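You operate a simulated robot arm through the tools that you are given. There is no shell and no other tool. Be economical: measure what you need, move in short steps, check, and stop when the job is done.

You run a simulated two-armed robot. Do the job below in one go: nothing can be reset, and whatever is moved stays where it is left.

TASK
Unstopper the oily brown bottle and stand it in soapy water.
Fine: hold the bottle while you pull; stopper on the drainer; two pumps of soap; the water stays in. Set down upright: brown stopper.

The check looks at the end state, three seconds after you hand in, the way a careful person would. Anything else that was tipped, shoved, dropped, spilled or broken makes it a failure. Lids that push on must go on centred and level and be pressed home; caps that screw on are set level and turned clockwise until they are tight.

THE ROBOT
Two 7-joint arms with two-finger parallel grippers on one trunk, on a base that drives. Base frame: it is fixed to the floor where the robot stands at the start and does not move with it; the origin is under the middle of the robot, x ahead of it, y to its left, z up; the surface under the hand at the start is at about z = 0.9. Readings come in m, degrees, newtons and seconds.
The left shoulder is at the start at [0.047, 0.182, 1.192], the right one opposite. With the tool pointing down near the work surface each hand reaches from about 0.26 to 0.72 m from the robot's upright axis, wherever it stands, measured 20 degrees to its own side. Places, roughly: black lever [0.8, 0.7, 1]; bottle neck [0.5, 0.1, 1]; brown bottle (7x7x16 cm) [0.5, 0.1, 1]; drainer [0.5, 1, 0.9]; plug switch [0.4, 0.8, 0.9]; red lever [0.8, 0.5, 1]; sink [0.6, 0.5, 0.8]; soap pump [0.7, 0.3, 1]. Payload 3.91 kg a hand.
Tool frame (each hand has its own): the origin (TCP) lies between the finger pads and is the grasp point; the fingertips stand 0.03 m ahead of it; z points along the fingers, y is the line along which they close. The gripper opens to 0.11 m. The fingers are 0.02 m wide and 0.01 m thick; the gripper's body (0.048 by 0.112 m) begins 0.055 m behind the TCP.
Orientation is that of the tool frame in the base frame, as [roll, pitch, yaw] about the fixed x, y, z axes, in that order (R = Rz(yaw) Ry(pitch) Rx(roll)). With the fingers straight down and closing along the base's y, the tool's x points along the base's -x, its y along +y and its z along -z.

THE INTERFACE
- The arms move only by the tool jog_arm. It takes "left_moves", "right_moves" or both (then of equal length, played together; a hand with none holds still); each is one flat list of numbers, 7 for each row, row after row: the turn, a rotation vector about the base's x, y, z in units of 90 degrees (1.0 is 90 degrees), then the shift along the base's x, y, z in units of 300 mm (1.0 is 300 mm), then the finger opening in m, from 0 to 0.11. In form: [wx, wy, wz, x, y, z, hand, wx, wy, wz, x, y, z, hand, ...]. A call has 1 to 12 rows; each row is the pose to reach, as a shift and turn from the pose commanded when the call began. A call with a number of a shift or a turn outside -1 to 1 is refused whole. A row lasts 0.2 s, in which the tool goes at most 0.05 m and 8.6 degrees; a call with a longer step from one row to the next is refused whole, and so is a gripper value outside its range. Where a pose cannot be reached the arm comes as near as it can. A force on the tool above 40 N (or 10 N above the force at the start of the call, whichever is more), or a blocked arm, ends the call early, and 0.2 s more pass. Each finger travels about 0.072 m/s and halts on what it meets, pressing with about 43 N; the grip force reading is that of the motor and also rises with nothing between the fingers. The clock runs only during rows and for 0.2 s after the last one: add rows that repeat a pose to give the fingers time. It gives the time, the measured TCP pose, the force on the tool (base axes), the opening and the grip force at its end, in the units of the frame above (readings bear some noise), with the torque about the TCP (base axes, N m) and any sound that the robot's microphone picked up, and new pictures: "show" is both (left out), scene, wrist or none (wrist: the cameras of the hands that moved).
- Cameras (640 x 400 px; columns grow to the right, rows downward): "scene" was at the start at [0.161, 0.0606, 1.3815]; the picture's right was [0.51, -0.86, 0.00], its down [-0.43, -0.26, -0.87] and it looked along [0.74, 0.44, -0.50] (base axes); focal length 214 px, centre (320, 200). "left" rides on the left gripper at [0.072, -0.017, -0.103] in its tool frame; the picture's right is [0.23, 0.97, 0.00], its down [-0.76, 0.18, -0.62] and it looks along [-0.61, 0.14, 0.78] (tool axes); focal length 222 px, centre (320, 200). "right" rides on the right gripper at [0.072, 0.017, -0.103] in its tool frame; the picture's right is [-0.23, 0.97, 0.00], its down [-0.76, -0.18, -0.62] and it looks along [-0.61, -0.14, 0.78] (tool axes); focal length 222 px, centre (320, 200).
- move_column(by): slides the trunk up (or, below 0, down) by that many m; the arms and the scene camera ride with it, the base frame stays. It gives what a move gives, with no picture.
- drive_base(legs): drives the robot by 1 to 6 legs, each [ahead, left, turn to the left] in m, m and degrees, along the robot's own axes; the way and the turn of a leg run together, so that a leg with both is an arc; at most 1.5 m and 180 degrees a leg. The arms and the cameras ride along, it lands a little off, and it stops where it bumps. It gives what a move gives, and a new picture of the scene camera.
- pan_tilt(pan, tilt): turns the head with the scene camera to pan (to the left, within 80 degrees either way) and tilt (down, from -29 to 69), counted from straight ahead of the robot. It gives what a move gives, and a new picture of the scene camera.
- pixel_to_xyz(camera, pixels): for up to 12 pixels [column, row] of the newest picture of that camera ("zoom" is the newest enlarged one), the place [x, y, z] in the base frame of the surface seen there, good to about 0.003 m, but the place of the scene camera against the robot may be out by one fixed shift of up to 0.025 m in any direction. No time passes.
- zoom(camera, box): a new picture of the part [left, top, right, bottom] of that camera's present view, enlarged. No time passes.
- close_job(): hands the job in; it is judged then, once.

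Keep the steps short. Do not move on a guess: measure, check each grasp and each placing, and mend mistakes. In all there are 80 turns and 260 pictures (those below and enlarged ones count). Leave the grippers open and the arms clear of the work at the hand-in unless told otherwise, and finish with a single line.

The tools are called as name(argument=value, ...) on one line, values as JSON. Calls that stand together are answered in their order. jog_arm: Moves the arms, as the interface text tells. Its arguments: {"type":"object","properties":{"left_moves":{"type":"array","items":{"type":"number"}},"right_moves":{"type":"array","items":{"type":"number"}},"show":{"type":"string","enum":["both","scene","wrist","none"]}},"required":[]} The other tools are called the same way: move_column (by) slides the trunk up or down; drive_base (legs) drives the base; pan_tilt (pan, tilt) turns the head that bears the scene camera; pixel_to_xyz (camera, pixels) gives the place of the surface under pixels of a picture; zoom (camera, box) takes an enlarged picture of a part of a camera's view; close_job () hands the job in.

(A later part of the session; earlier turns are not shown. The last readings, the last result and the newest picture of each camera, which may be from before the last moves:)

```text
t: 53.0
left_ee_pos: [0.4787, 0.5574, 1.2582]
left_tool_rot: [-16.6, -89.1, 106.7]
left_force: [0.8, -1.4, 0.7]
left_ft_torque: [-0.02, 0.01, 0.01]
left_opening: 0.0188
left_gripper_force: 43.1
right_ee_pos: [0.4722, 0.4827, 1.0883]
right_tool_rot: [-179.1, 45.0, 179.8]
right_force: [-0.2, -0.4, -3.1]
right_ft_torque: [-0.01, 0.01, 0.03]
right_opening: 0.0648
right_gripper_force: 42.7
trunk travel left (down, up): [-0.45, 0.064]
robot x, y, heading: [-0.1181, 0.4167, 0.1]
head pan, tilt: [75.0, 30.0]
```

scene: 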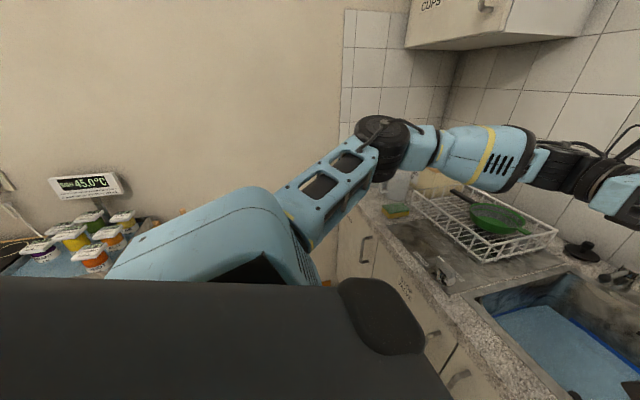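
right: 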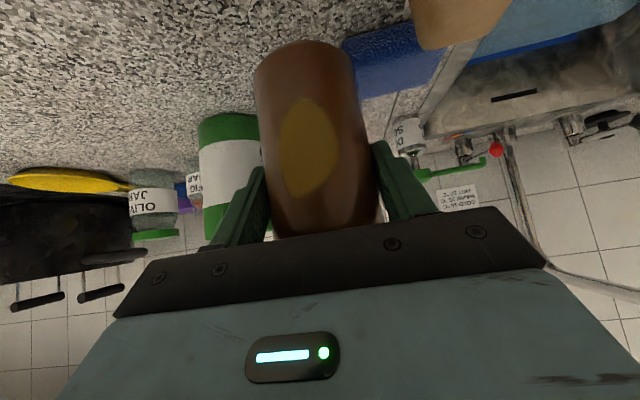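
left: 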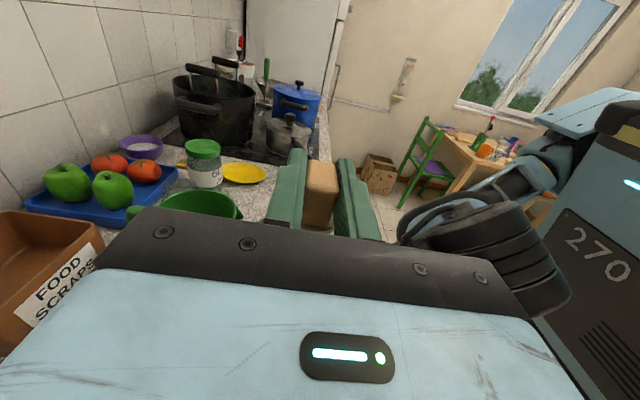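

drive_base(legs=[[0, 0.26, 0]])

pan_tilt(pan=30, tilt=45)

```text
t: 55.9
left_ee_pos: [0.4781, 0.8158, 1.2566]
left_tool_rot: [-16.9, -89.1, 106.9]
left_force: [0.0, -0.2, 0.1]
left_ft_torque: [-0.01, -0.02, 0.01]
left_opening: 0.019
left_gripper_force: 43.0
right_ee_pos: [0.4733, 0.7421, 1.09]
right_tool_rot: [-179.0, 44.9, 179.7]
right_force: [-0.6, 0.0, -2.1]
right_ft_torque: [-0.01, 0.03, -0.01]
right_opening: 0.065
right_gripper_force: 43.1
trunk travel left (down, up): [-0.45, 0.064]
robot x, y, heading: [-0.118, 0.6762, -0.1]
head pan, tilt: [75.0, 30.0]
```

scene: 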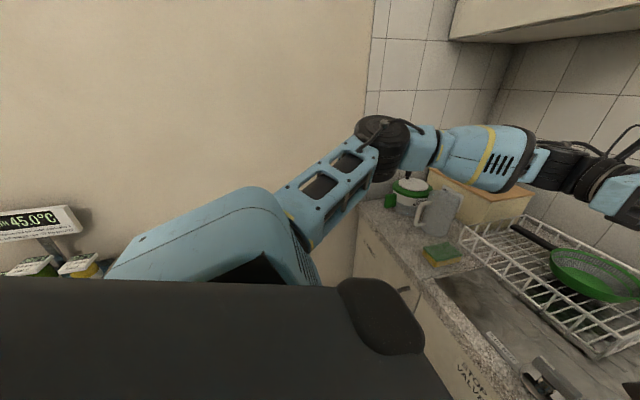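

```text
t: 57.0
left_ee_pos: [0.4777, 0.8159, 1.2576]
left_tool_rot: [-17.1, -89.2, 106.9]
left_force: [0.0, 0.4, -0.8]
left_ft_torque: [0.05, 0.04, -0.03]
left_opening: 0.0189
left_gripper_force: 42.8
right_ee_pos: [0.4728, 0.7396, 1.0886]
right_tool_rot: [-179.0, 44.9, 179.7]
right_force: [0.8, 0.6, -2.0]
right_ft_torque: [0.03, 0.04, 0.04]
right_opening: 0.0647
right_gripper_force: 43.1
trunk travel left (down, up): [-0.45, 0.064]
robot x, y, heading: [-0.1186, 0.6815, -0.0]
head pan, tilt: [30.0, 45.0]
```

scene: 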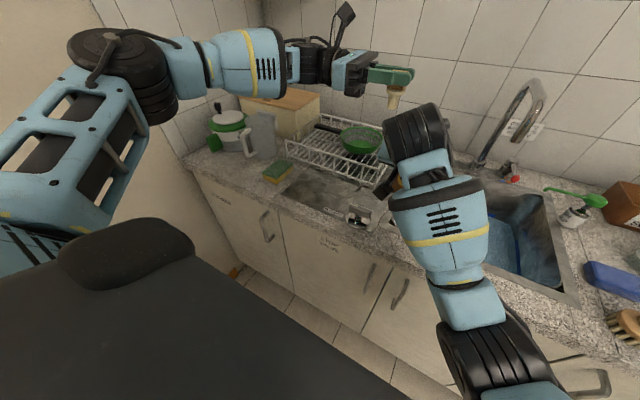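

I'll move the right hand and bottle back over the sink (y −0.2), while the left yaws 45° and moves to above the free drainer area at [0.44, 0.97, 1.15].

jog_arm(left_moves=[0, 0, 0.083, -0.021, 0.085, -0.06, 0, 0, 0, 0.167, -0.042, 0.17, -0.12, 0, 0, 0, 0.25, -0.063, 0.256, -0.18, 0, 0, 0, 0.333, -0.085, 0.342, -0.24, 0, 0, 0, 0.417, -0.106, 0.427, -0.3, 0, 0, 0, 0.5, -0.127, 0.513, -0.36, 0, 0, 0, 0.5, -0.127, 0.513, -0.36, 0], right_moves=[0, 0, 0, 0, -0.1, 0, 0.03, 0, 0, 0, 0, -0.2, 0, 0.03, 0, 0, 0, 0, -0.3, 0, 0.03, 0, 0, 0, 0, -0.4, 0, 0.03, 0, 0, 0, 0, -0.5, 0, 0.03, 0, 0, 0, 0, -0.6, 0, 0.03, 0, 0, 0, 0, -0.667, 0, 0.03], show="both")

```text
t: 58.6
left_ee_pos: [0.4402, 0.968, 1.1514]
left_tool_rot: [-19.0, -89.2, 154.0]
left_force: [1.0, 0.2, -0.4]
left_ft_torque: [-0.01, -0.01, 0.03]
left_opening: 0.019
left_gripper_force: 42.7
right_ee_pos: [0.4728, 0.54, 1.0902]
right_tool_rot: [-179.1, 45.0, 179.7]
right_force: [0.4, -0.3, -2.0]
right_ft_torque: [0.03, 0.01, 0.03]
right_opening: 0.0651
right_gripper_force: 42.6
trunk travel left (down, up): [-0.45, 0.064]
robot x, y, heading: [-0.1223, 0.6747, -0.0]
head pan, tilt: [30.0, 45.0]
```

scene: 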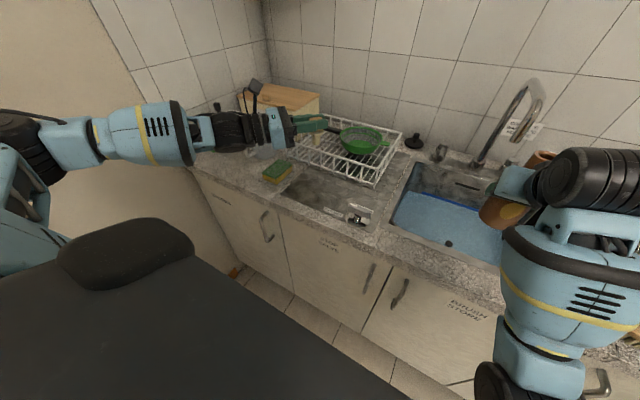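
right: 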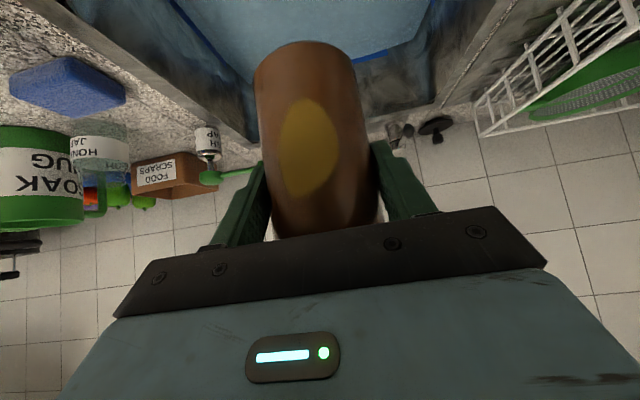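
left: 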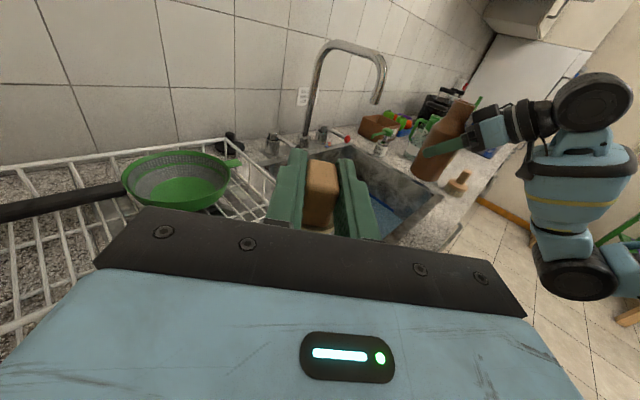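

The left arm is well placed. I'll measure the rack edge, sponge and lever around the spot I intend to use.

pixel_to_xyz(camera="scene", pixels=[[275, 150], [320, 165], [370, 187], [375, 175], [290, 165], [272, 178], [277, 165], [355, 218], [300, 190], [320, 195], [330, 185], [250, 165]])

zoom(camera="scene", box=[220, 90, 420, 240])

```text
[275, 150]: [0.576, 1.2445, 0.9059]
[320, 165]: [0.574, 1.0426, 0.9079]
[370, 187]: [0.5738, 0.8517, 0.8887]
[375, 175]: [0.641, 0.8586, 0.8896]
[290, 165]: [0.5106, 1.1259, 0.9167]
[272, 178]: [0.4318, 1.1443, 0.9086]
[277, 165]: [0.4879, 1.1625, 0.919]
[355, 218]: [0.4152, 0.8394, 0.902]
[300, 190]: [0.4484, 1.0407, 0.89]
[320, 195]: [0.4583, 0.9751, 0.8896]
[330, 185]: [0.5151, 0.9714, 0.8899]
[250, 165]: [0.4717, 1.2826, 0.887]
```

```text
2.67 times, centred on (320, 165) of scene
```

zoom: 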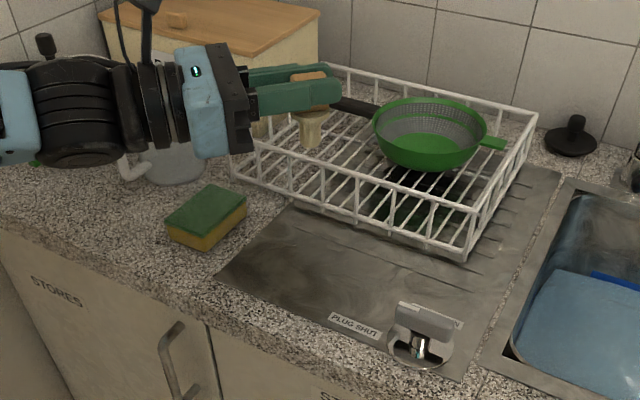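

The rack's front is at x≈0.574, the sponge at y>1.09 and the lever at y<0.85. I'll lower toward [0.47, 0.945], stopping about 1 cm above the drainer.

jog_arm(left_moves=[0, 0, 0, 0.05, -0.04, -0.13, 0, 0, 0, 0, 0.1, -0.077, -0.26, 0, 0, 0, 0, 0.1, -0.077, -0.39, 0, 0, 0, 0, 0.1, -0.077, -0.51, 0, 0, 0, 0, 0.1, -0.077, -0.61, 0, 0, 0, 0, 0.1, -0.077, -0.61, 0], show="both")

zoom(camera="scene", box=[240, 130, 400, 240])

```text
t: 60.0
left_ee_pos: [0.4711, 0.9487, 0.9663]
left_tool_rot: [-20.4, -89.1, 155.5]
left_force: [0.4, -0.1, -0.5]
left_ft_torque: [0.01, -0.03, -0.05]
left_opening: 0.0186
left_gripper_force: 43.5
right_ee_pos: [0.4733, 0.5403, 1.0904]
right_tool_rot: [-179.0, 45.1, 179.7]
right_force: [-0.4, 0.7, -2.2]
right_ft_torque: [-0.05, 0.04, 0.0]
right_opening: 0.0649
right_gripper_force: 43.2
trunk travel left (down, up): [-0.45, 0.064]
robot x, y, heading: [-0.1194, 0.6777, -0.1]
head pan, tilt: [30.0, 45.0]
```

scene: 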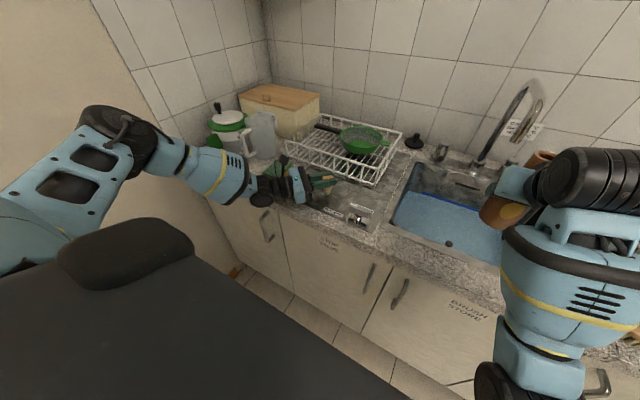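
left: 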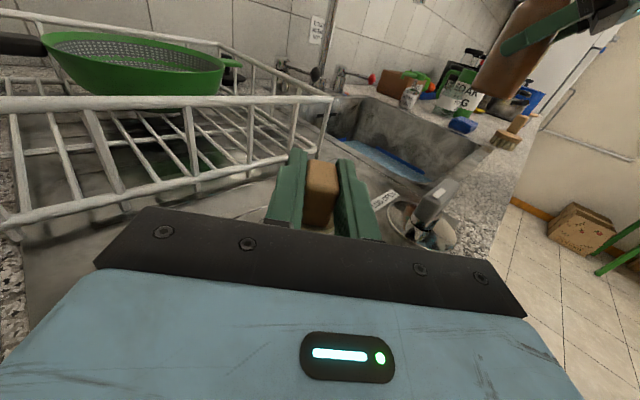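

```text
3.64 times, centred on (320, 185) of scene
```

zoom: 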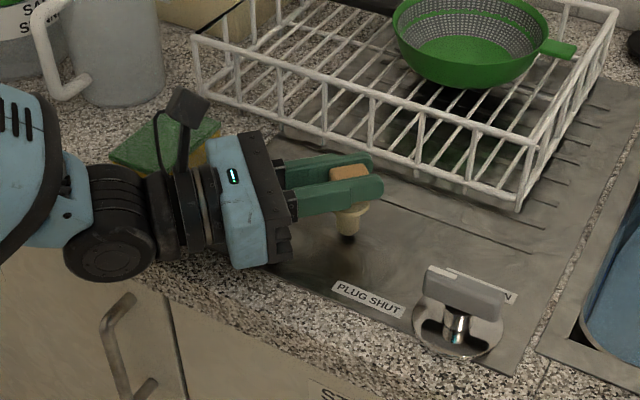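

The stem is just above the drainer, clear all around. I'll lower in 3 mm steps.

jog_arm(left_moves=[0, 0, 0, 0, 0, -0.01, 0, 0, 0, 0, 0, 0, -0.018, 0, 0, 0, 0, 0, 0, -0.026, 0], show="none")

zoom(camera="scene", box=[290, 150, 370, 205])

```text
t: 60.8
left_ee_pos: [0.4704, 0.947, 0.9608]
left_tool_rot: [-17.2, -89.0, 152.1]
left_force: [-1.7, 0.4, 4.1]
left_ft_torque: [0.03, 0.03, -0.01]
left_opening: 0.0186
left_gripper_force: 43.2
right_ee_pos: [0.4718, 0.5401, 1.0909]
right_tool_rot: [-179.1, 45.1, 179.7]
right_force: [-0.2, -0.1, -2.5]
right_ft_torque: [0.02, 0.04, -0.05]
right_opening: 0.0649
right_gripper_force: 43.0
trunk travel left (down, up): [-0.45, 0.064]
robot x, y, heading: [-0.1206, 0.6768, -0.4]
head pan, tilt: [30.0, 45.0]
```

```text
7.27 times, centred on (330, 178) of scene
```

zoom: 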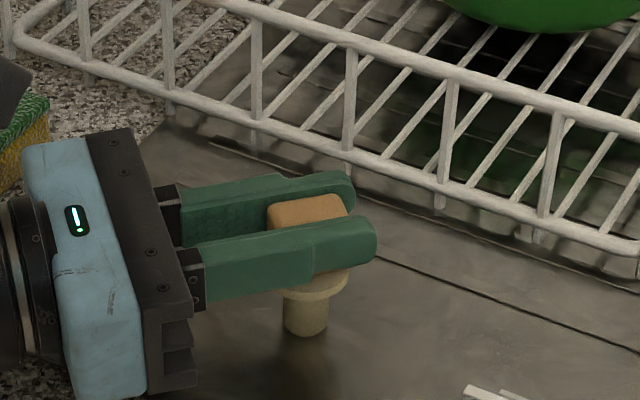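

Contact at +4 N. The stem stands on the flat drainer, so I'll open gently.

jog_arm(left_moves=[0, 0, 0, 0, 0, 0, 0.024, 0, 0, 0, 0, 0, 0, 0.032, 0, 0, 0, 0, 0, 0, 0.045, 0, 0, 0, 0, 0, 0, 0.05], show="none")

zoom(camera="scene", box=[290, 150, 370, 205])

```text
t: 61.8
left_ee_pos: [0.47, 0.9459, 0.9578]
left_tool_rot: [-17.4, -89.1, 152.4]
left_force: [-0.1, 0.1, -0.3]
left_ft_torque: [-0.01, 0.02, -0.02]
left_opening: 0.0499
left_gripper_force: 0.1
right_ee_pos: [0.4725, 0.5408, 1.0899]
right_tool_rot: [-179.0, 45.0, 179.7]
right_force: [0.6, 0.1, -1.3]
right_ft_torque: [0.01, 0.01, 0.02]
right_opening: 0.0651
right_gripper_force: 42.5
trunk travel left (down, up): [-0.45, 0.064]
robot x, y, heading: [-0.1247, 0.6751, -0.5]
head pan, tilt: [30.0, 45.0]
```

```text
7.27 times, centred on (330, 178) of scene
```

zoom: 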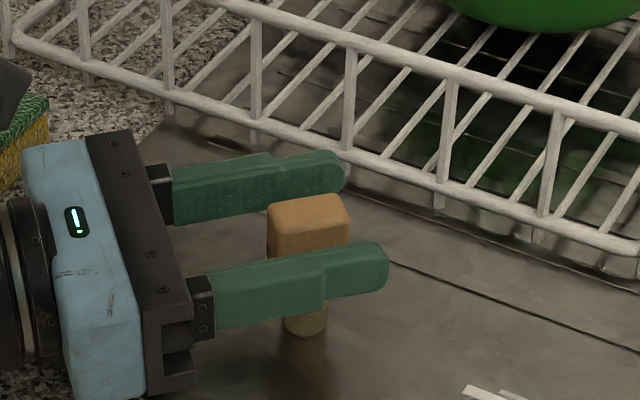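

The stopper stands free. I'll raise the left hand straight up, then check it.

jog_arm(left_moves=[0, 0, 0, 0, 0, 0.06, 0.05, 0, 0, 0, 0, 0, 0.16, 0.05, 0, 0, 0, 0, 0, 0.32, 0.05, 0, 0, 0, 0, 0, 0.48, 0.05, 0, 0, 0, -0.1, 0.05, 0.6, 0.05], show="none")

zoom(camera="scene", box=[260, 120, 400, 240])

```text
t: 63.0
left_ee_pos: [0.4368, 0.9623, 1.14]
left_tool_rot: [-17.6, -89.0, 152.6]
left_force: [0.2, 0.4, 0.6]
left_ft_torque: [-0.03, 0.01, 0.02]
left_opening: 0.0501
left_gripper_force: 0.1
right_ee_pos: [0.471, 0.5411, 1.0919]
right_tool_rot: [-178.9, 45.2, 179.8]
right_force: [-1.0, 0.1, -1.6]
right_ft_torque: [-0.02, 0.02, 0.02]
right_opening: 0.0652
right_gripper_force: 42.9
trunk travel left (down, up): [-0.45, 0.064]
robot x, y, heading: [-0.1236, 0.6759, -0.1]
head pan, tilt: [30.0, 45.0]
```

```text
3.33 times, centred on (330, 180) of scene
```

zoom: 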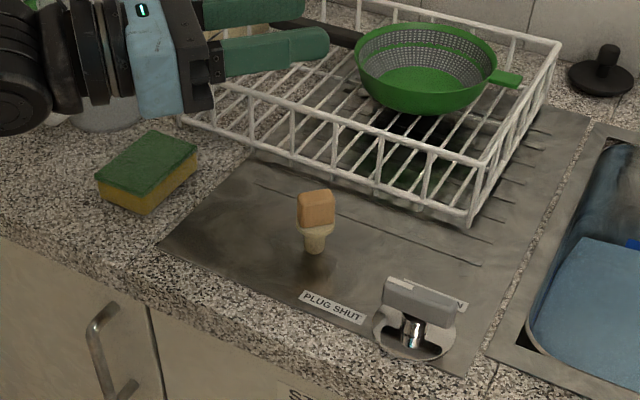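

The stopper stands upright on the drainer. The bottle will go into the sink more safely held by its neck from above, and the right hand must be free for the pump anyway. So I'll drive 0.25 m right and set the bottle on the open counter first.

drive_base(legs=[[0, -0.25, 0]])

jog_arm(right_moves=[0, 0, 0, 0, -0.13, 0, 0.03, 0, 0, 0, 0, -0.26, 0, 0.03, 0, 0, 0, 0, -0.39, 0, 0.03, 0, 0, 0, 0, -0.52, 0, 0.03, 0, 0, 0, 0, -0.6, 0, 0.03, 0, 0, 0, 0, -0.6, 0, 0.03], show="both")

```text
t: 65.8
left_ee_pos: [0.438, 0.7116, 1.1376]
left_tool_rot: [-17.6, -89.1, 152.4]
left_force: [-0.6, 0.3, 0.6]
left_ft_torque: [-0.01, 0.01, -0.01]
left_opening: 0.0501
left_gripper_force: 0.0
right_ee_pos: [0.4713, 0.2908, 1.0898]
right_tool_rot: [-179.2, 44.9, 179.6]
right_force: [-0.4, -0.7, -1.7]
right_ft_torque: [0.05, 0.02, -0.07]
right_opening: 0.0654
right_gripper_force: 43.3
trunk travel left (down, up): [-0.45, 0.064]
robot x, y, heading: [-0.1231, 0.4324, -0.0]
head pan, tilt: [30.0, 45.0]
```

scene: 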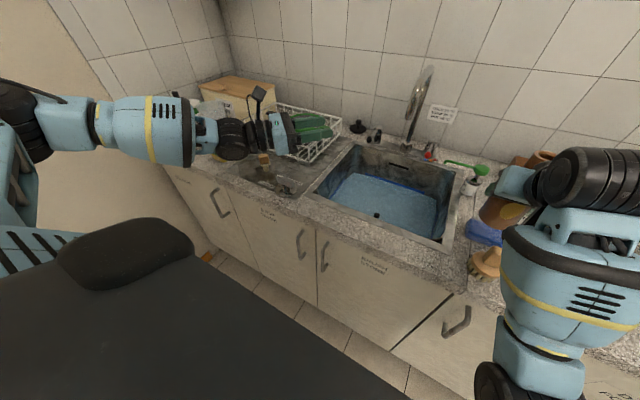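

```text
t: 67.2
left_ee_pos: [0.4384, 0.7118, 1.1371]
left_tool_rot: [-17.0, -89.1, 151.8]
left_force: [0.8, 0.8, -0.6]
left_ft_torque: [0.03, 0.02, -0.01]
left_opening: 0.05
left_gripper_force: 0.1
right_ee_pos: [0.4733, 0.1122, 1.0894]
right_tool_rot: [-179.0, 44.9, 179.8]
right_force: [-0.1, 0.1, -2.5]
right_ft_torque: [0.0, 0.02, 0.03]
right_opening: 0.0651
right_gripper_force: 43.2
trunk travel left (down, up): [-0.45, 0.064]
robot x, y, heading: [-0.1207, 0.4283, -0.3]
head pan, tilt: [30.0, 45.0]
```

scene: 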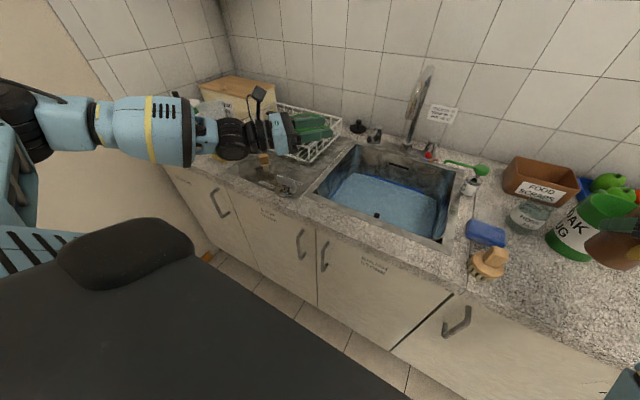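
right: 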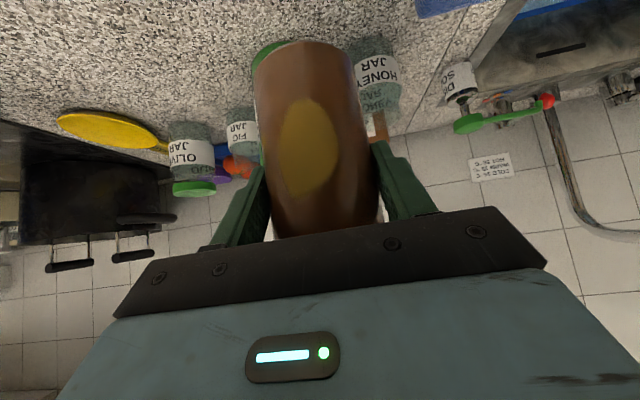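

TCP was at z≈0.976 when the bottle stood on the counter. I'll lower to about 8 mm above that, then slowly to contact.

jog_arm(right_moves=[0, 0, 0, 0, 0, -0.12, 0.03, 0, 0, 0, 0, 0, -0.24, 0.03, 0, 0, 0, 0, 0, -0.34, 0.03, 0, 0, 0, 0, 0, -0.352, 0.03, 0, 0, 0, 0, 0, -0.362, 0.03, 0, 0, 0, 0, 0, -0.37, 0.03, 0, 0, 0, 0, 0, -0.376, 0.03], show="wrist")

```text
t: 68.8
left_ee_pos: [0.4383, 0.7106, 1.1379]
left_tool_rot: [-17.7, -89.0, 152.5]
left_force: [0.2, 0.0, -0.2]
left_ft_torque: [0.03, -0.02, 0.0]
left_opening: 0.0502
left_gripper_force: 0.0
right_ee_pos: [0.4726, 0.1103, 0.978]
right_tool_rot: [-179.1, 44.9, 179.7]
right_force: [1.1, -0.4, -3.3]
right_ft_torque: [0.01, 0.01, 0.0]
right_opening: 0.065
right_gripper_force: 42.6
trunk travel left (down, up): [-0.45, 0.064]
robot x, y, heading: [-0.1204, 0.4281, -0.2]
head pan, tilt: [30.0, 45.0]
```

right: 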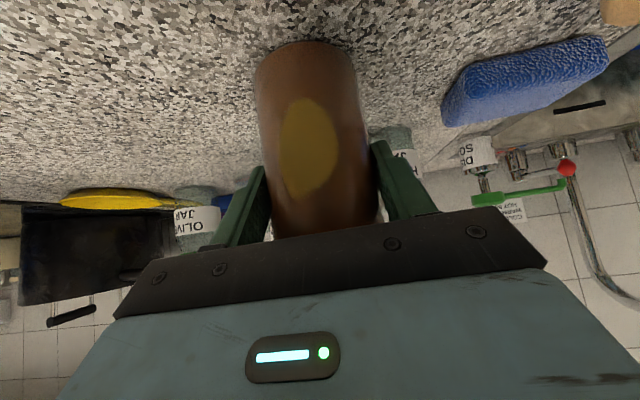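

Still hanging (−3 N). I'll go down a few more millimetres until it carries.

jog_arm(right_moves=[0, 0, 0, 0, 0, -0.006, 0.03, 0, 0, 0, 0, 0, -0.01, 0.03, 0, 0, 0, 0, 0, -0.012, 0.03], show="none")

```text
t: 69.6
left_ee_pos: [0.4363, 0.7122, 1.1395]
left_tool_rot: [-18.4, -89.0, 153.2]
left_force: [0.1, -0.7, 0.5]
left_ft_torque: [0.0, 0.02, -0.01]
left_opening: 0.05
left_gripper_force: 0.0
right_ee_pos: [0.4719, 0.1104, 0.9762]
right_tool_rot: [-179.1, 45.4, 179.7]
right_force: [-0.6, 0.5, 9.8]
right_ft_torque: [0.4, 0.07, 0.03]
right_opening: 0.0649
right_gripper_force: 43.2
trunk travel left (down, up): [-0.45, 0.064]
robot x, y, heading: [-0.1186, 0.4284, -0.2]
head pan, tilt: [30.0, 45.0]
```

Resting on the counter. I'll ease the press, open, and retreat along the hand's own axis.

jog_arm(right_moves=[0, 0, 0, 0, 0, 0.004, 0.03, 0, 0, 0, 0, 0, 0.004, 0.07, 0, 0, 0, 0, 0, 0.004, 0.09, 0, 0, 0, 0, 0, 0.004, 0.095, 0, 0, 0, -0.1, 0, 0.1, 0.095, 0, 0, 0, -0.2, 0, 0.2, 0.095, 0, 0, 0, -0.3, 0, 0.3, 0.095, 0, 0, 0, -0.4, 0, 0.4, 0.095, 0, 0, 0, -0.5, 0, 0.5, 0.095], show="both")

zoom(camera="right", box=[240, 20, 480, 200])

```text
t: 71.6
left_ee_pos: [0.4385, 0.7118, 1.1393]
left_tool_rot: [-18.9, -89.0, 153.8]
left_force: [-0.6, -0.1, 0.4]
left_ft_torque: [0.01, 0.0, 0.0]
left_opening: 0.0504
left_gripper_force: 0.1
right_ee_pos: [0.3194, 0.1115, 1.1228]
right_tool_rot: [-179.0, 45.0, 179.7]
right_force: [0.3, 0.8, -0.3]
right_ft_torque: [0.0, 0.01, -0.03]
right_opening: 0.0953
right_gripper_force: 0.0
trunk travel left (down, up): [-0.45, 0.064]
robot x, y, heading: [-0.125, 0.4282, -0.1]
head pan, tilt: [30.0, 45.0]
```

scene: 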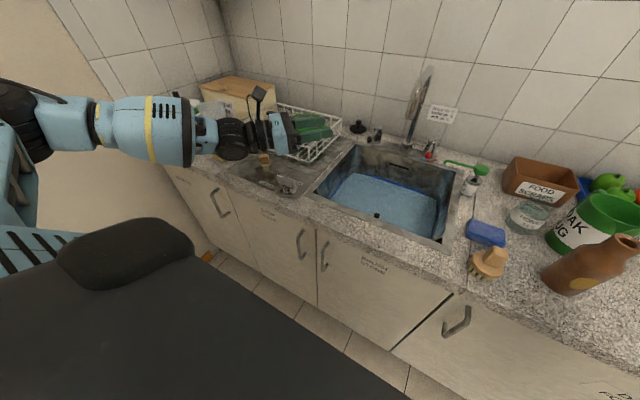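
right: 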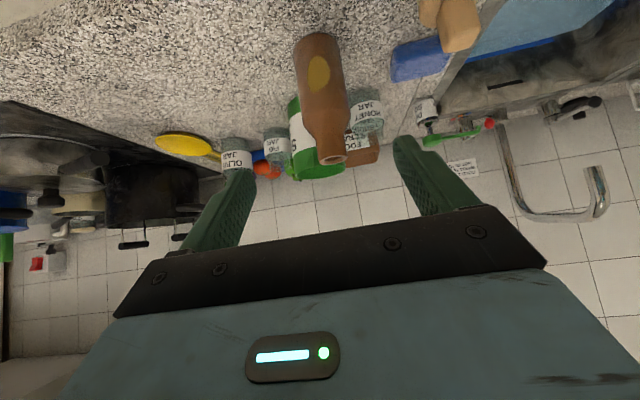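

```text
2.22 times, centred on (360, 110) of right
```

zoom: 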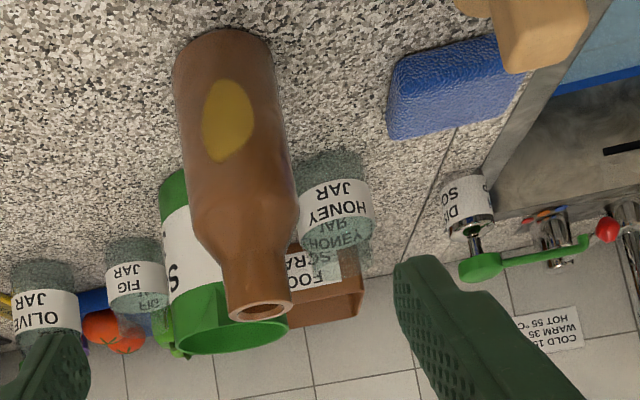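

The bottle stands upright and open. Next, the soap pump: I'll look at it closely and measure.

zoom(camera="scene", box=[420, 140, 520, 210])

pixel_to_xyz(camera="right", pixels=[[430, 139], [433, 141], [438, 137], [450, 134], [475, 129], [425, 118], [488, 123], [428, 126]])

pixel_to_xyz(camera="scene", pixels=[[482, 169], [478, 168], [465, 165], [449, 162], [472, 186], [467, 200], [485, 165]])

```text
5.71 times, centred on (470, 175) of scene
```

zoom: 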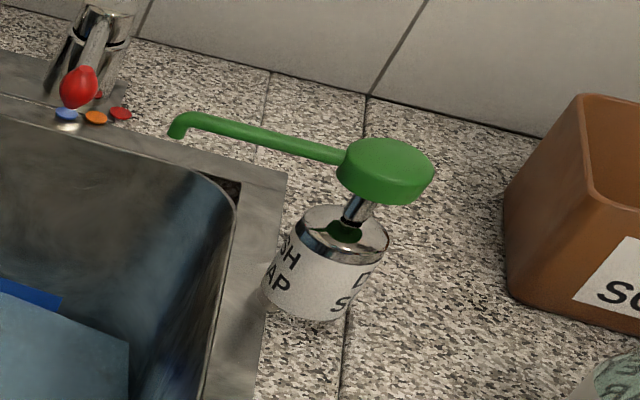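

```text
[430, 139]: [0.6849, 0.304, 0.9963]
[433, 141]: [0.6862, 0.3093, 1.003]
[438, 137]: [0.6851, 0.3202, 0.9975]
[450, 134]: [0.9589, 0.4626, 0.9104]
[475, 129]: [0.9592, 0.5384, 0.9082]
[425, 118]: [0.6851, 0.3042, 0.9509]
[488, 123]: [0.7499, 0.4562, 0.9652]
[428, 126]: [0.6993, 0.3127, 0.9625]
```

```text
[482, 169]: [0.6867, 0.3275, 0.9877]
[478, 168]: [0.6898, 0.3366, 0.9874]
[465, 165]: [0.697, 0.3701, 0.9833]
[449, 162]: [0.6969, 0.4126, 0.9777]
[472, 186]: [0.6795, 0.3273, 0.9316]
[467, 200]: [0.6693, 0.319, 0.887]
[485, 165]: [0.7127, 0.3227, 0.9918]
```

The pump head is centred near [0.700, 0.311] with its top at z≈1.004, and its spout ends over the sink at y≈0.397. I'll close the right fingers, move toward it above everything, and drive 7 cm forward for reach.

jog_arm(right_moves=[0, 0, 0, 0, 0, 0.1, 0.07, 0, 0, 0, 0.05, 0.12, 0.1, 0.04, 0, 0, 0, 0.12, 0.25, 0.1, 0.01, 0, 0, 0, 0.22, 0.37, 0.1, 0.0, 0, 0, 0, 0.32, 0.48, 0.1, 0.0, 0, 0, 0, 0.43, 0.56, 0.1, 0.0], show="none")

drive_base(legs=[[0.07, 0, 0]])

```text
t: 73.0
left_ee_pos: [0.4391, 0.7128, 1.1368]
left_tool_rot: [-14.9, -89.0, 149.9]
left_force: [-0.5, 0.6, 0.5]
left_ft_torque: [0.03, -0.01, 0.0]
left_opening: 0.0501
left_gripper_force: 0.1
right_ee_pos: [0.4518, 0.2816, 1.1506]
right_tool_rot: [-178.9, 45.1, 179.6]
right_force: [0.4, 1.0, 0.6]
right_ft_torque: [0.02, 0.0, 0.0]
right_opening: 0.0
right_gripper_force: 37.6
trunk travel left (down, up): [-0.45, 0.064]
robot x, y, heading: [-0.1237, 0.4298, -0.4]
head pan, tilt: [30.0, 45.0]
```

```text
t: 74.0
left_ee_pos: [0.5056, 0.7134, 1.139]
left_tool_rot: [-16.0, -89.1, 151.0]
left_force: [0.4, 0.4, -1.8]
left_ft_torque: [-0.01, -0.04, -0.03]
left_opening: 0.05
left_gripper_force: 0.0
right_ee_pos: [0.5199, 0.2807, 1.1513]
right_tool_rot: [-178.9, 44.9, 179.7]
right_force: [-0.7, 0.3, 1.3]
right_ft_torque: [0.01, -0.04, -0.02]
right_opening: 0.0
right_gripper_force: 37.8
trunk travel left (down, up): [-0.45, 0.064]
robot x, y, heading: [-0.0537, 0.4302, -0.2]
head pan, tilt: [30.0, 45.0]
```

scene: 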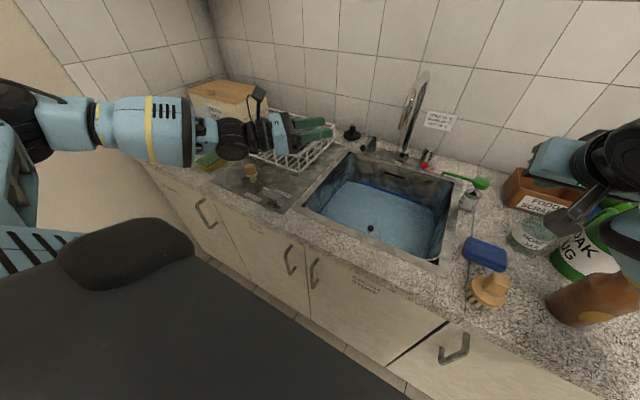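

jog_arm(right_moves=[0, 0, 0, 0.11, 0.02, -0.03, 0, 0, 0, 0, 0.22, 0.04, -0.08, 0, 0, 0, 0, 0.33, 0.06, -0.15, 0, 0, 0, 0, 0.44, 0.08, -0.22, 0, 0, 0, 0, 0.543, 0.1, -0.29, 0, 0, 0, 0, 0.543, 0.1, -0.29, 0], show="both")

zoom(camera="scene", box=[420, 110, 560, 220])

zoom(camera="right", box=[230, 60, 430, 220])

```text
t: 75.4
left_ee_pos: [0.5039, 0.7115, 1.1381]
left_tool_rot: [-18.4, -89.0, 153.5]
left_force: [-0.1, -0.1, 0.7]
left_ft_torque: [-0.01, 0.01, -0.01]
left_opening: 0.0501
left_gripper_force: 0.0
right_ee_pos: [0.6831, 0.3092, 1.0642]
right_tool_rot: [-179.0, 45.1, 179.7]
right_force: [0.0, 0.4, -0.3]
right_ft_torque: [-0.01, 0.01, 0.04]
right_opening: 0.0
right_gripper_force: 38.0
trunk travel left (down, up): [-0.45, 0.064]
robot x, y, heading: [-0.0551, 0.4289, 0.1]
head pan, tilt: [30.0, 45.0]
```

scene: 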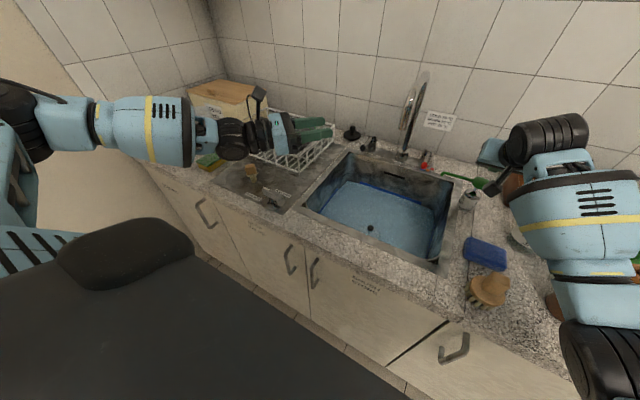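
right: 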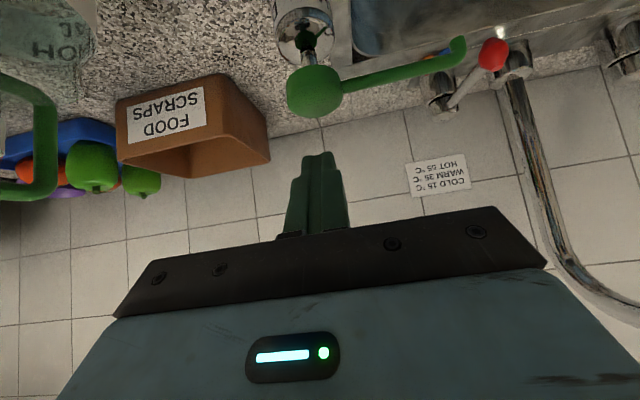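

```text
3.64 times, centred on (490, 165) of scene
```

zoom: 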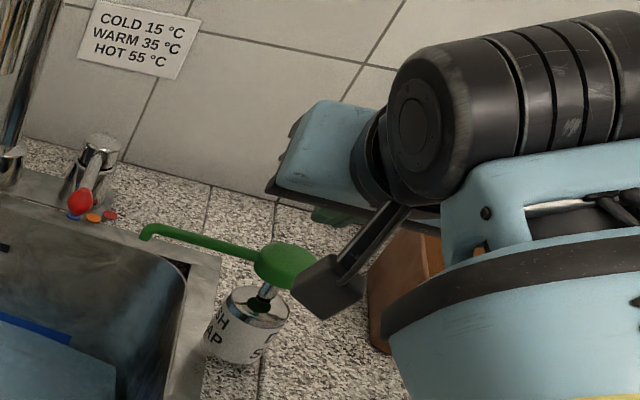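

```text
2.50 times, centred on (330, 140) of right
```

zoom: 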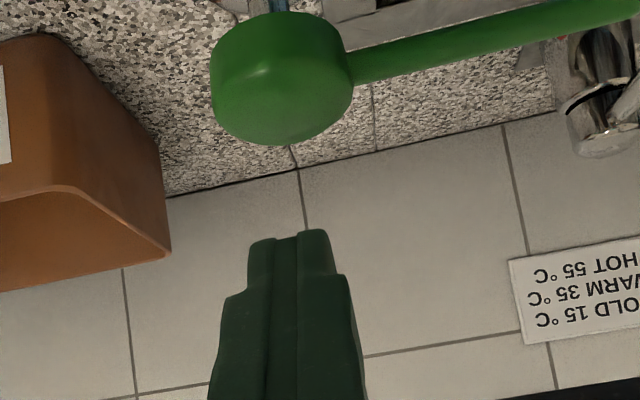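

I'll measure the pump head in this close view.

pixel_to_xyz(camera="zoom", pixels=[[280, 75], [280, 100], [280, 130], [220, 90], [340, 80], [290, 240], [280, 30], [250, 110]])

pixel_to_xyz(camera="right", pixels=[[460, 42], [456, 50], [400, 72], [315, 100]])

```text
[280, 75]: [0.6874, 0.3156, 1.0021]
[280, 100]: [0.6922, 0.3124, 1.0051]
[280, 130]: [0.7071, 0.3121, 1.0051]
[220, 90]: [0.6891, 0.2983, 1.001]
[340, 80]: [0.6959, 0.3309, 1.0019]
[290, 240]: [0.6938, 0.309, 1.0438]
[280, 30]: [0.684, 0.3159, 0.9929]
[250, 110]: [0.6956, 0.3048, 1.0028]
```

```text
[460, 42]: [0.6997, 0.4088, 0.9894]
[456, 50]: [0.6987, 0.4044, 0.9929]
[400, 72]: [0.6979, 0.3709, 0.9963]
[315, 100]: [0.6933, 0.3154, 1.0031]
```

The head is centred at [0.700, 0.314] with its top at 1.005. First pump: down slowly from above contact.

jog_arm(right_moves=[0, 0, 0, 0.01, 0.015, -0.08, 0, 0, 0, 0, 0.01, 0.015, -0.1, 0, 0, 0, 0, 0.01, 0.015, -0.12, 0, 0, 0, 0, 0.01, 0.015, -0.135, 0, 0, 0, 0, 0.01, 0.015, -0.15, 0], show="both")

```text
t: 76.6
left_ee_pos: [0.5045, 0.7134, 1.1389]
left_tool_rot: [-18.7, -89.0, 153.8]
left_force: [-0.6, 0.0, -0.2]
left_ft_torque: [0.01, 0.0, -0.03]
left_opening: 0.0498
left_gripper_force: 0.1
right_ee_pos: [0.6854, 0.3145, 1.0205]
right_tool_rot: [-179.1, 45.3, 179.7]
right_force: [1.9, -2.1, 7.7]
right_ft_torque: [-0.07, -0.18, -0.05]
right_opening: 0.0002
right_gripper_force: 37.5
trunk travel left (down, up): [-0.45, 0.064]
robot x, y, heading: [-0.0512, 0.4268, -0.1]
head pan, tilt: [30.0, 45.0]
```

scene: 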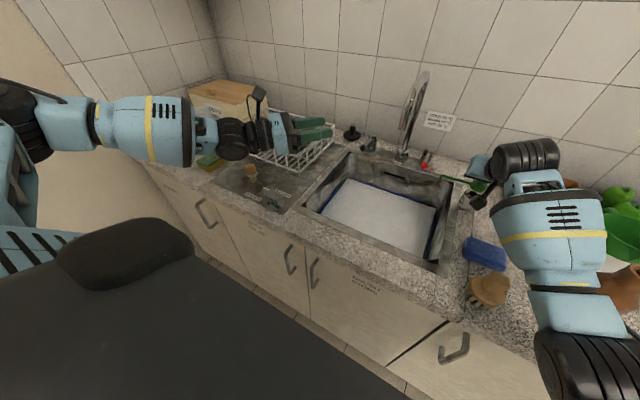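
right: 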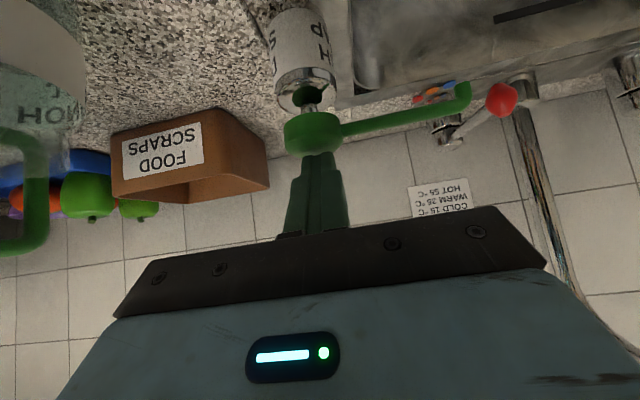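

The water has turned white: one pump has gone in. I'll release fully, check the head came back, then do the second.

jog_arm(right_moves=[0, 0, 0, 0, 0, 0.03, 0, 0, 0, 0, 0, 0, 0.07, 0, 0, 0, 0, 0, 0, 0.1, 0, 0, 0, 0, 0, 0, 0.1, 0], show="wrist")

pixel_to_xyz(camera="right", pixels=[[315, 95], [310, 105], [320, 110], [455, 50]])

zoom(camera="scene", box=[300, 140, 470, 280])

```text
t: 77.6
left_ee_pos: [0.5055, 0.7121, 1.1374]
left_tool_rot: [-16.9, -89.2, 152.0]
left_force: [0.3, 1.2, 0.1]
left_ft_torque: [0.0, -0.01, -0.01]
left_opening: 0.0498
left_gripper_force: 0.1
right_ee_pos: [0.685, 0.3147, 1.0491]
right_tool_rot: [-179.0, 44.9, 179.7]
right_force: [-0.9, -0.8, 0.2]
right_ft_torque: [-0.02, -0.05, 0.01]
right_opening: 0.0
right_gripper_force: 37.5
trunk travel left (down, up): [-0.45, 0.064]
robot x, y, heading: [-0.0545, 0.4288, 0.1]
head pan, tilt: [30.0, 45.0]
```

right: 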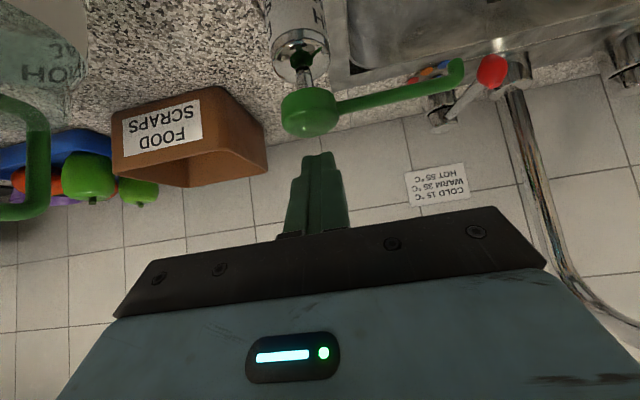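

```text
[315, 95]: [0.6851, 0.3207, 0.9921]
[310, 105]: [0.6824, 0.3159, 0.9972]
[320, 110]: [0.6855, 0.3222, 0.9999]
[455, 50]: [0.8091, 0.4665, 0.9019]
```

```text
2.86 times, centred on (385, 210) of scene
```

zoom: 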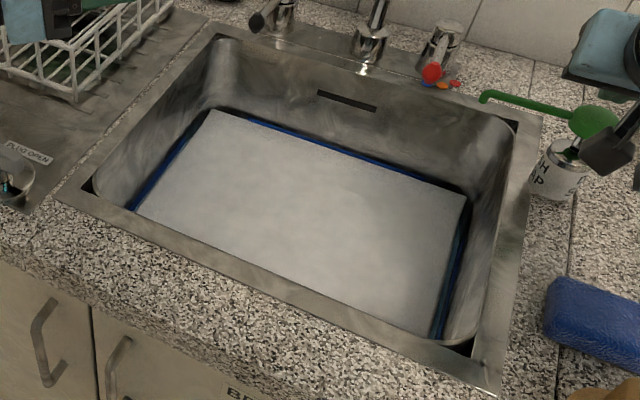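

The head sprang back and the water is milky. Second pump, same stroke, then release.

jog_arm(right_moves=[0, 0, 0, 0, 0, -0.045, 0, 0, 0, 0, 0, 0, -0.065, 0, 0, 0, 0, 0, 0, -0.085, 0, 0, 0, 0, 0, 0, -0.1, 0, 0, 0, 0, 0, 0, -0.104, 0], show="both")

zoom(camera="scene", box=[300, 140, 470, 280])

```text
t: 78.8
left_ee_pos: [0.505, 0.7116, 1.1395]
left_tool_rot: [-18.3, -89.0, 153.1]
left_force: [0.5, -0.1, -0.2]
left_ft_torque: [-0.02, -0.02, -0.02]
left_opening: 0.05
left_gripper_force: 0.0
right_ee_pos: [0.6843, 0.3159, 1.0198]
right_tool_rot: [-179.0, 45.2, 179.8]
right_force: [2.1, -0.9, 8.9]
right_ft_torque: [-0.04, -0.19, -0.01]
right_opening: 0.0
right_gripper_force: 37.9
trunk travel left (down, up): [-0.45, 0.064]
robot x, y, heading: [-0.0511, 0.4316, -0.1]
head pan, tilt: [30.0, 45.0]
```

scene: 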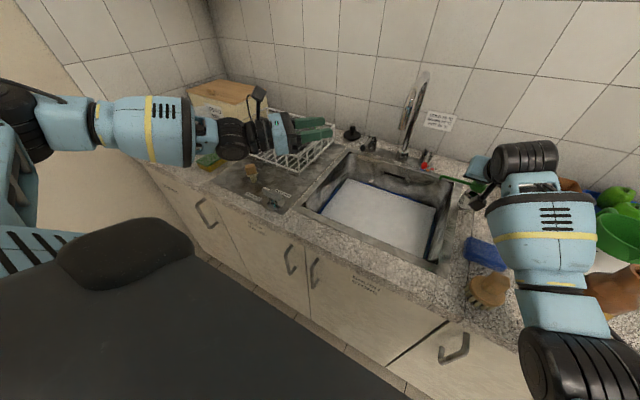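
right: 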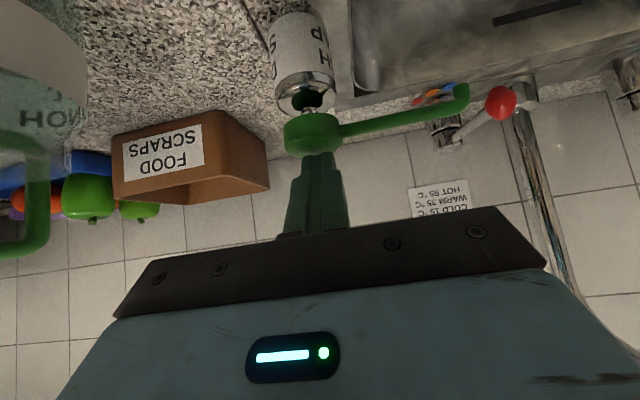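

```text
2.86 times, centred on (385, 210) of scene
```

zoom: 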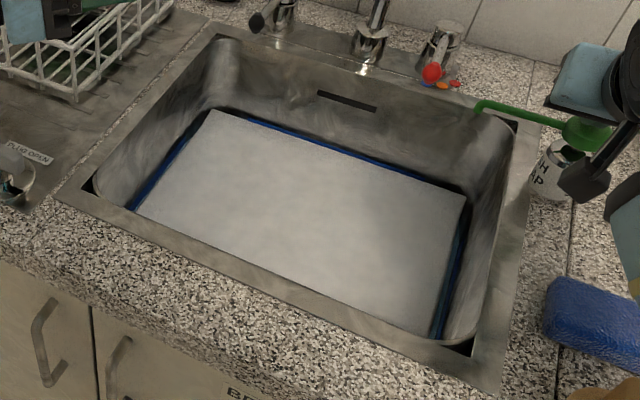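

I'll finish this same stroke a few millimetres deeper to be sure it counts, then release.

jog_arm(right_moves=[0, 0, 0, 0, 0, -0.012, 0, 0, 0, 0, 0, 0, -0.02, 0], show="scene")

zoom(camera="scene", box=[300, 140, 470, 280])

```text
t: 79.4
left_ee_pos: [0.5041, 0.7116, 1.1396]
left_tool_rot: [-21.0, -89.0, 155.9]
left_force: [-0.3, 0.6, 0.0]
left_ft_torque: [0.0, 0.0, 0.01]
left_opening: 0.0499
left_gripper_force: 0.0
right_ee_pos: [0.6842, 0.3146, 1.0167]
right_tool_rot: [-179.1, 45.7, 179.7]
right_force: [3.8, -4.5, 23.3]
right_ft_torque: [-0.14, -0.46, -0.19]
right_opening: 0.0001
right_gripper_force: 38.0
trunk travel left (down, up): [-0.45, 0.064]
robot x, y, heading: [-0.0528, 0.4298, -0.0]
head pan, tilt: [30.0, 45.0]
```

scene: 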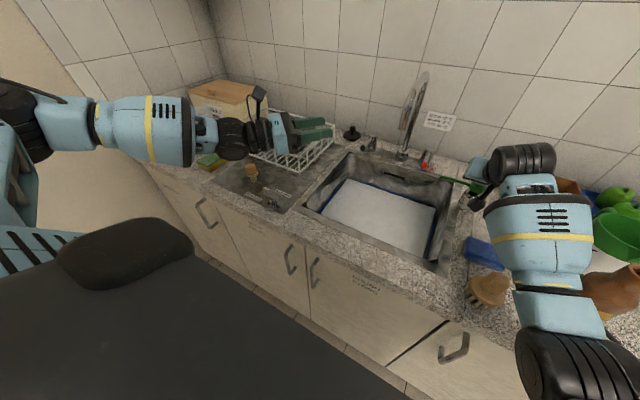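

```text
2.86 times, centred on (385, 210) of scene
```

zoom: 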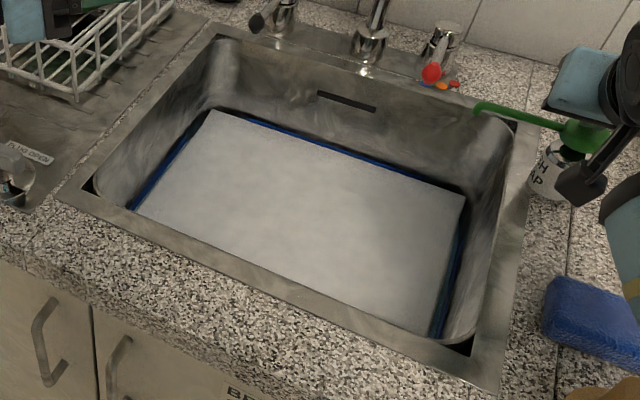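

Bottomed at 23 N, so two full pumps are done. I'll release, raise the hand, and move back toward the bottle, turning it to fingers-down with the fingers opening.

jog_arm(right_moves=[0, 0, 0, 0, 0, 0.12, 0, 0, 0, 0, 0, 0, 0.28, 0, 0, 0, 0, -0.02, 0, 0.44, 0, 0, 0, 0, -0.13, -0.06, 0.52, 0, 0, 0.08, 0, -0.25, -0.15, 0.55, 0.02, 0, 0.16, 0, -0.36, -0.25, 0.55, 0.04, 0, 0.24, 0, -0.47, -0.35, 0.55, 0.06, 0, 0.32, 0, -0.57, -0.45, 0.55, 0.06, 0, 0.4, 0, -0.67, -0.54, 0.55, 0.06, 0, 0.48, 0, -0.74, -0.6, 0.55, 0.06, 0, 0.5, 0, -0.76, -0.63, 0.55, 0.06], show="both")

```text
t: 81.8
left_ee_pos: [0.5048, 0.713, 1.1371]
left_tool_rot: [-15.8, -89.1, 150.8]
left_force: [0.2, 0.5, 0.0]
left_ft_torque: [0.04, 0.03, -0.01]
left_opening: 0.0499
left_gripper_force: 0.0
right_ee_pos: [0.499, 0.0626, 1.1742]
right_tool_rot: [-178.7, 0.4, 177.5]
right_force: [-0.2, -0.3, -0.4]
right_ft_torque: [-0.02, 0.03, 0.0]
right_opening: 0.0601
right_gripper_force: 0.1
right hand out of reach, approached as far as the arm can: row 7, 8, 9, 10, 11
trunk travel left (down, up): [-0.45, 0.064]
robot x, y, heading: [-0.0536, 0.4289, -0.3]
head pan, tilt: [30.0, 45.0]
```

scene: 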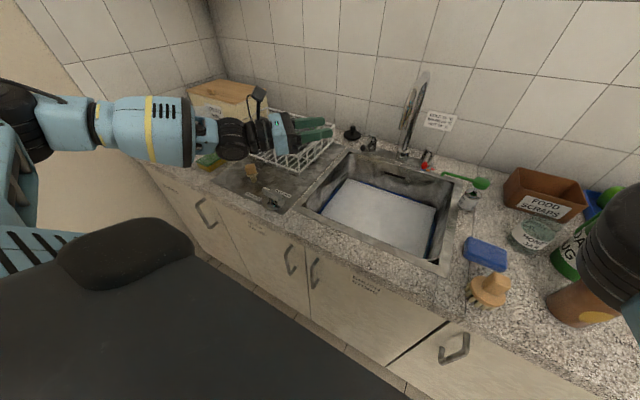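
right: 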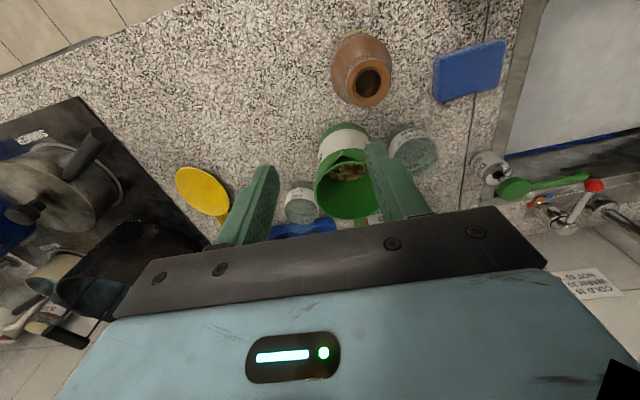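

The bottle mouth is visible at (370,85). I'll measure it for a neck grasp from above.

pixel_to_xyz(camera="right", pixels=[[368, 66], [355, 90], [372, 105], [388, 85], [360, 50], [350, 170], [340, 145]])

zoom(camera="right", box=[300, 20, 440, 130])

```text
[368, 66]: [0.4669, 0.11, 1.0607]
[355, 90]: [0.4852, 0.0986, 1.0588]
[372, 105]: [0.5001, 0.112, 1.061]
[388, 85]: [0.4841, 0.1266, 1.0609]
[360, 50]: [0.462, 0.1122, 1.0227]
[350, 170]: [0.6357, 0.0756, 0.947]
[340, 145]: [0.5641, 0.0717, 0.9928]
```

```text
3.64 times, centred on (370, 75) of right
```

zoom: 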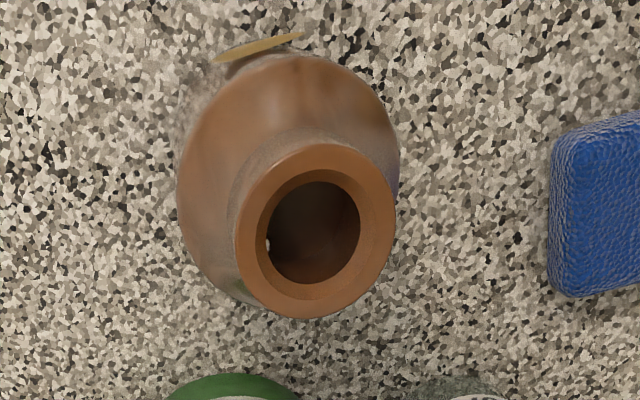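

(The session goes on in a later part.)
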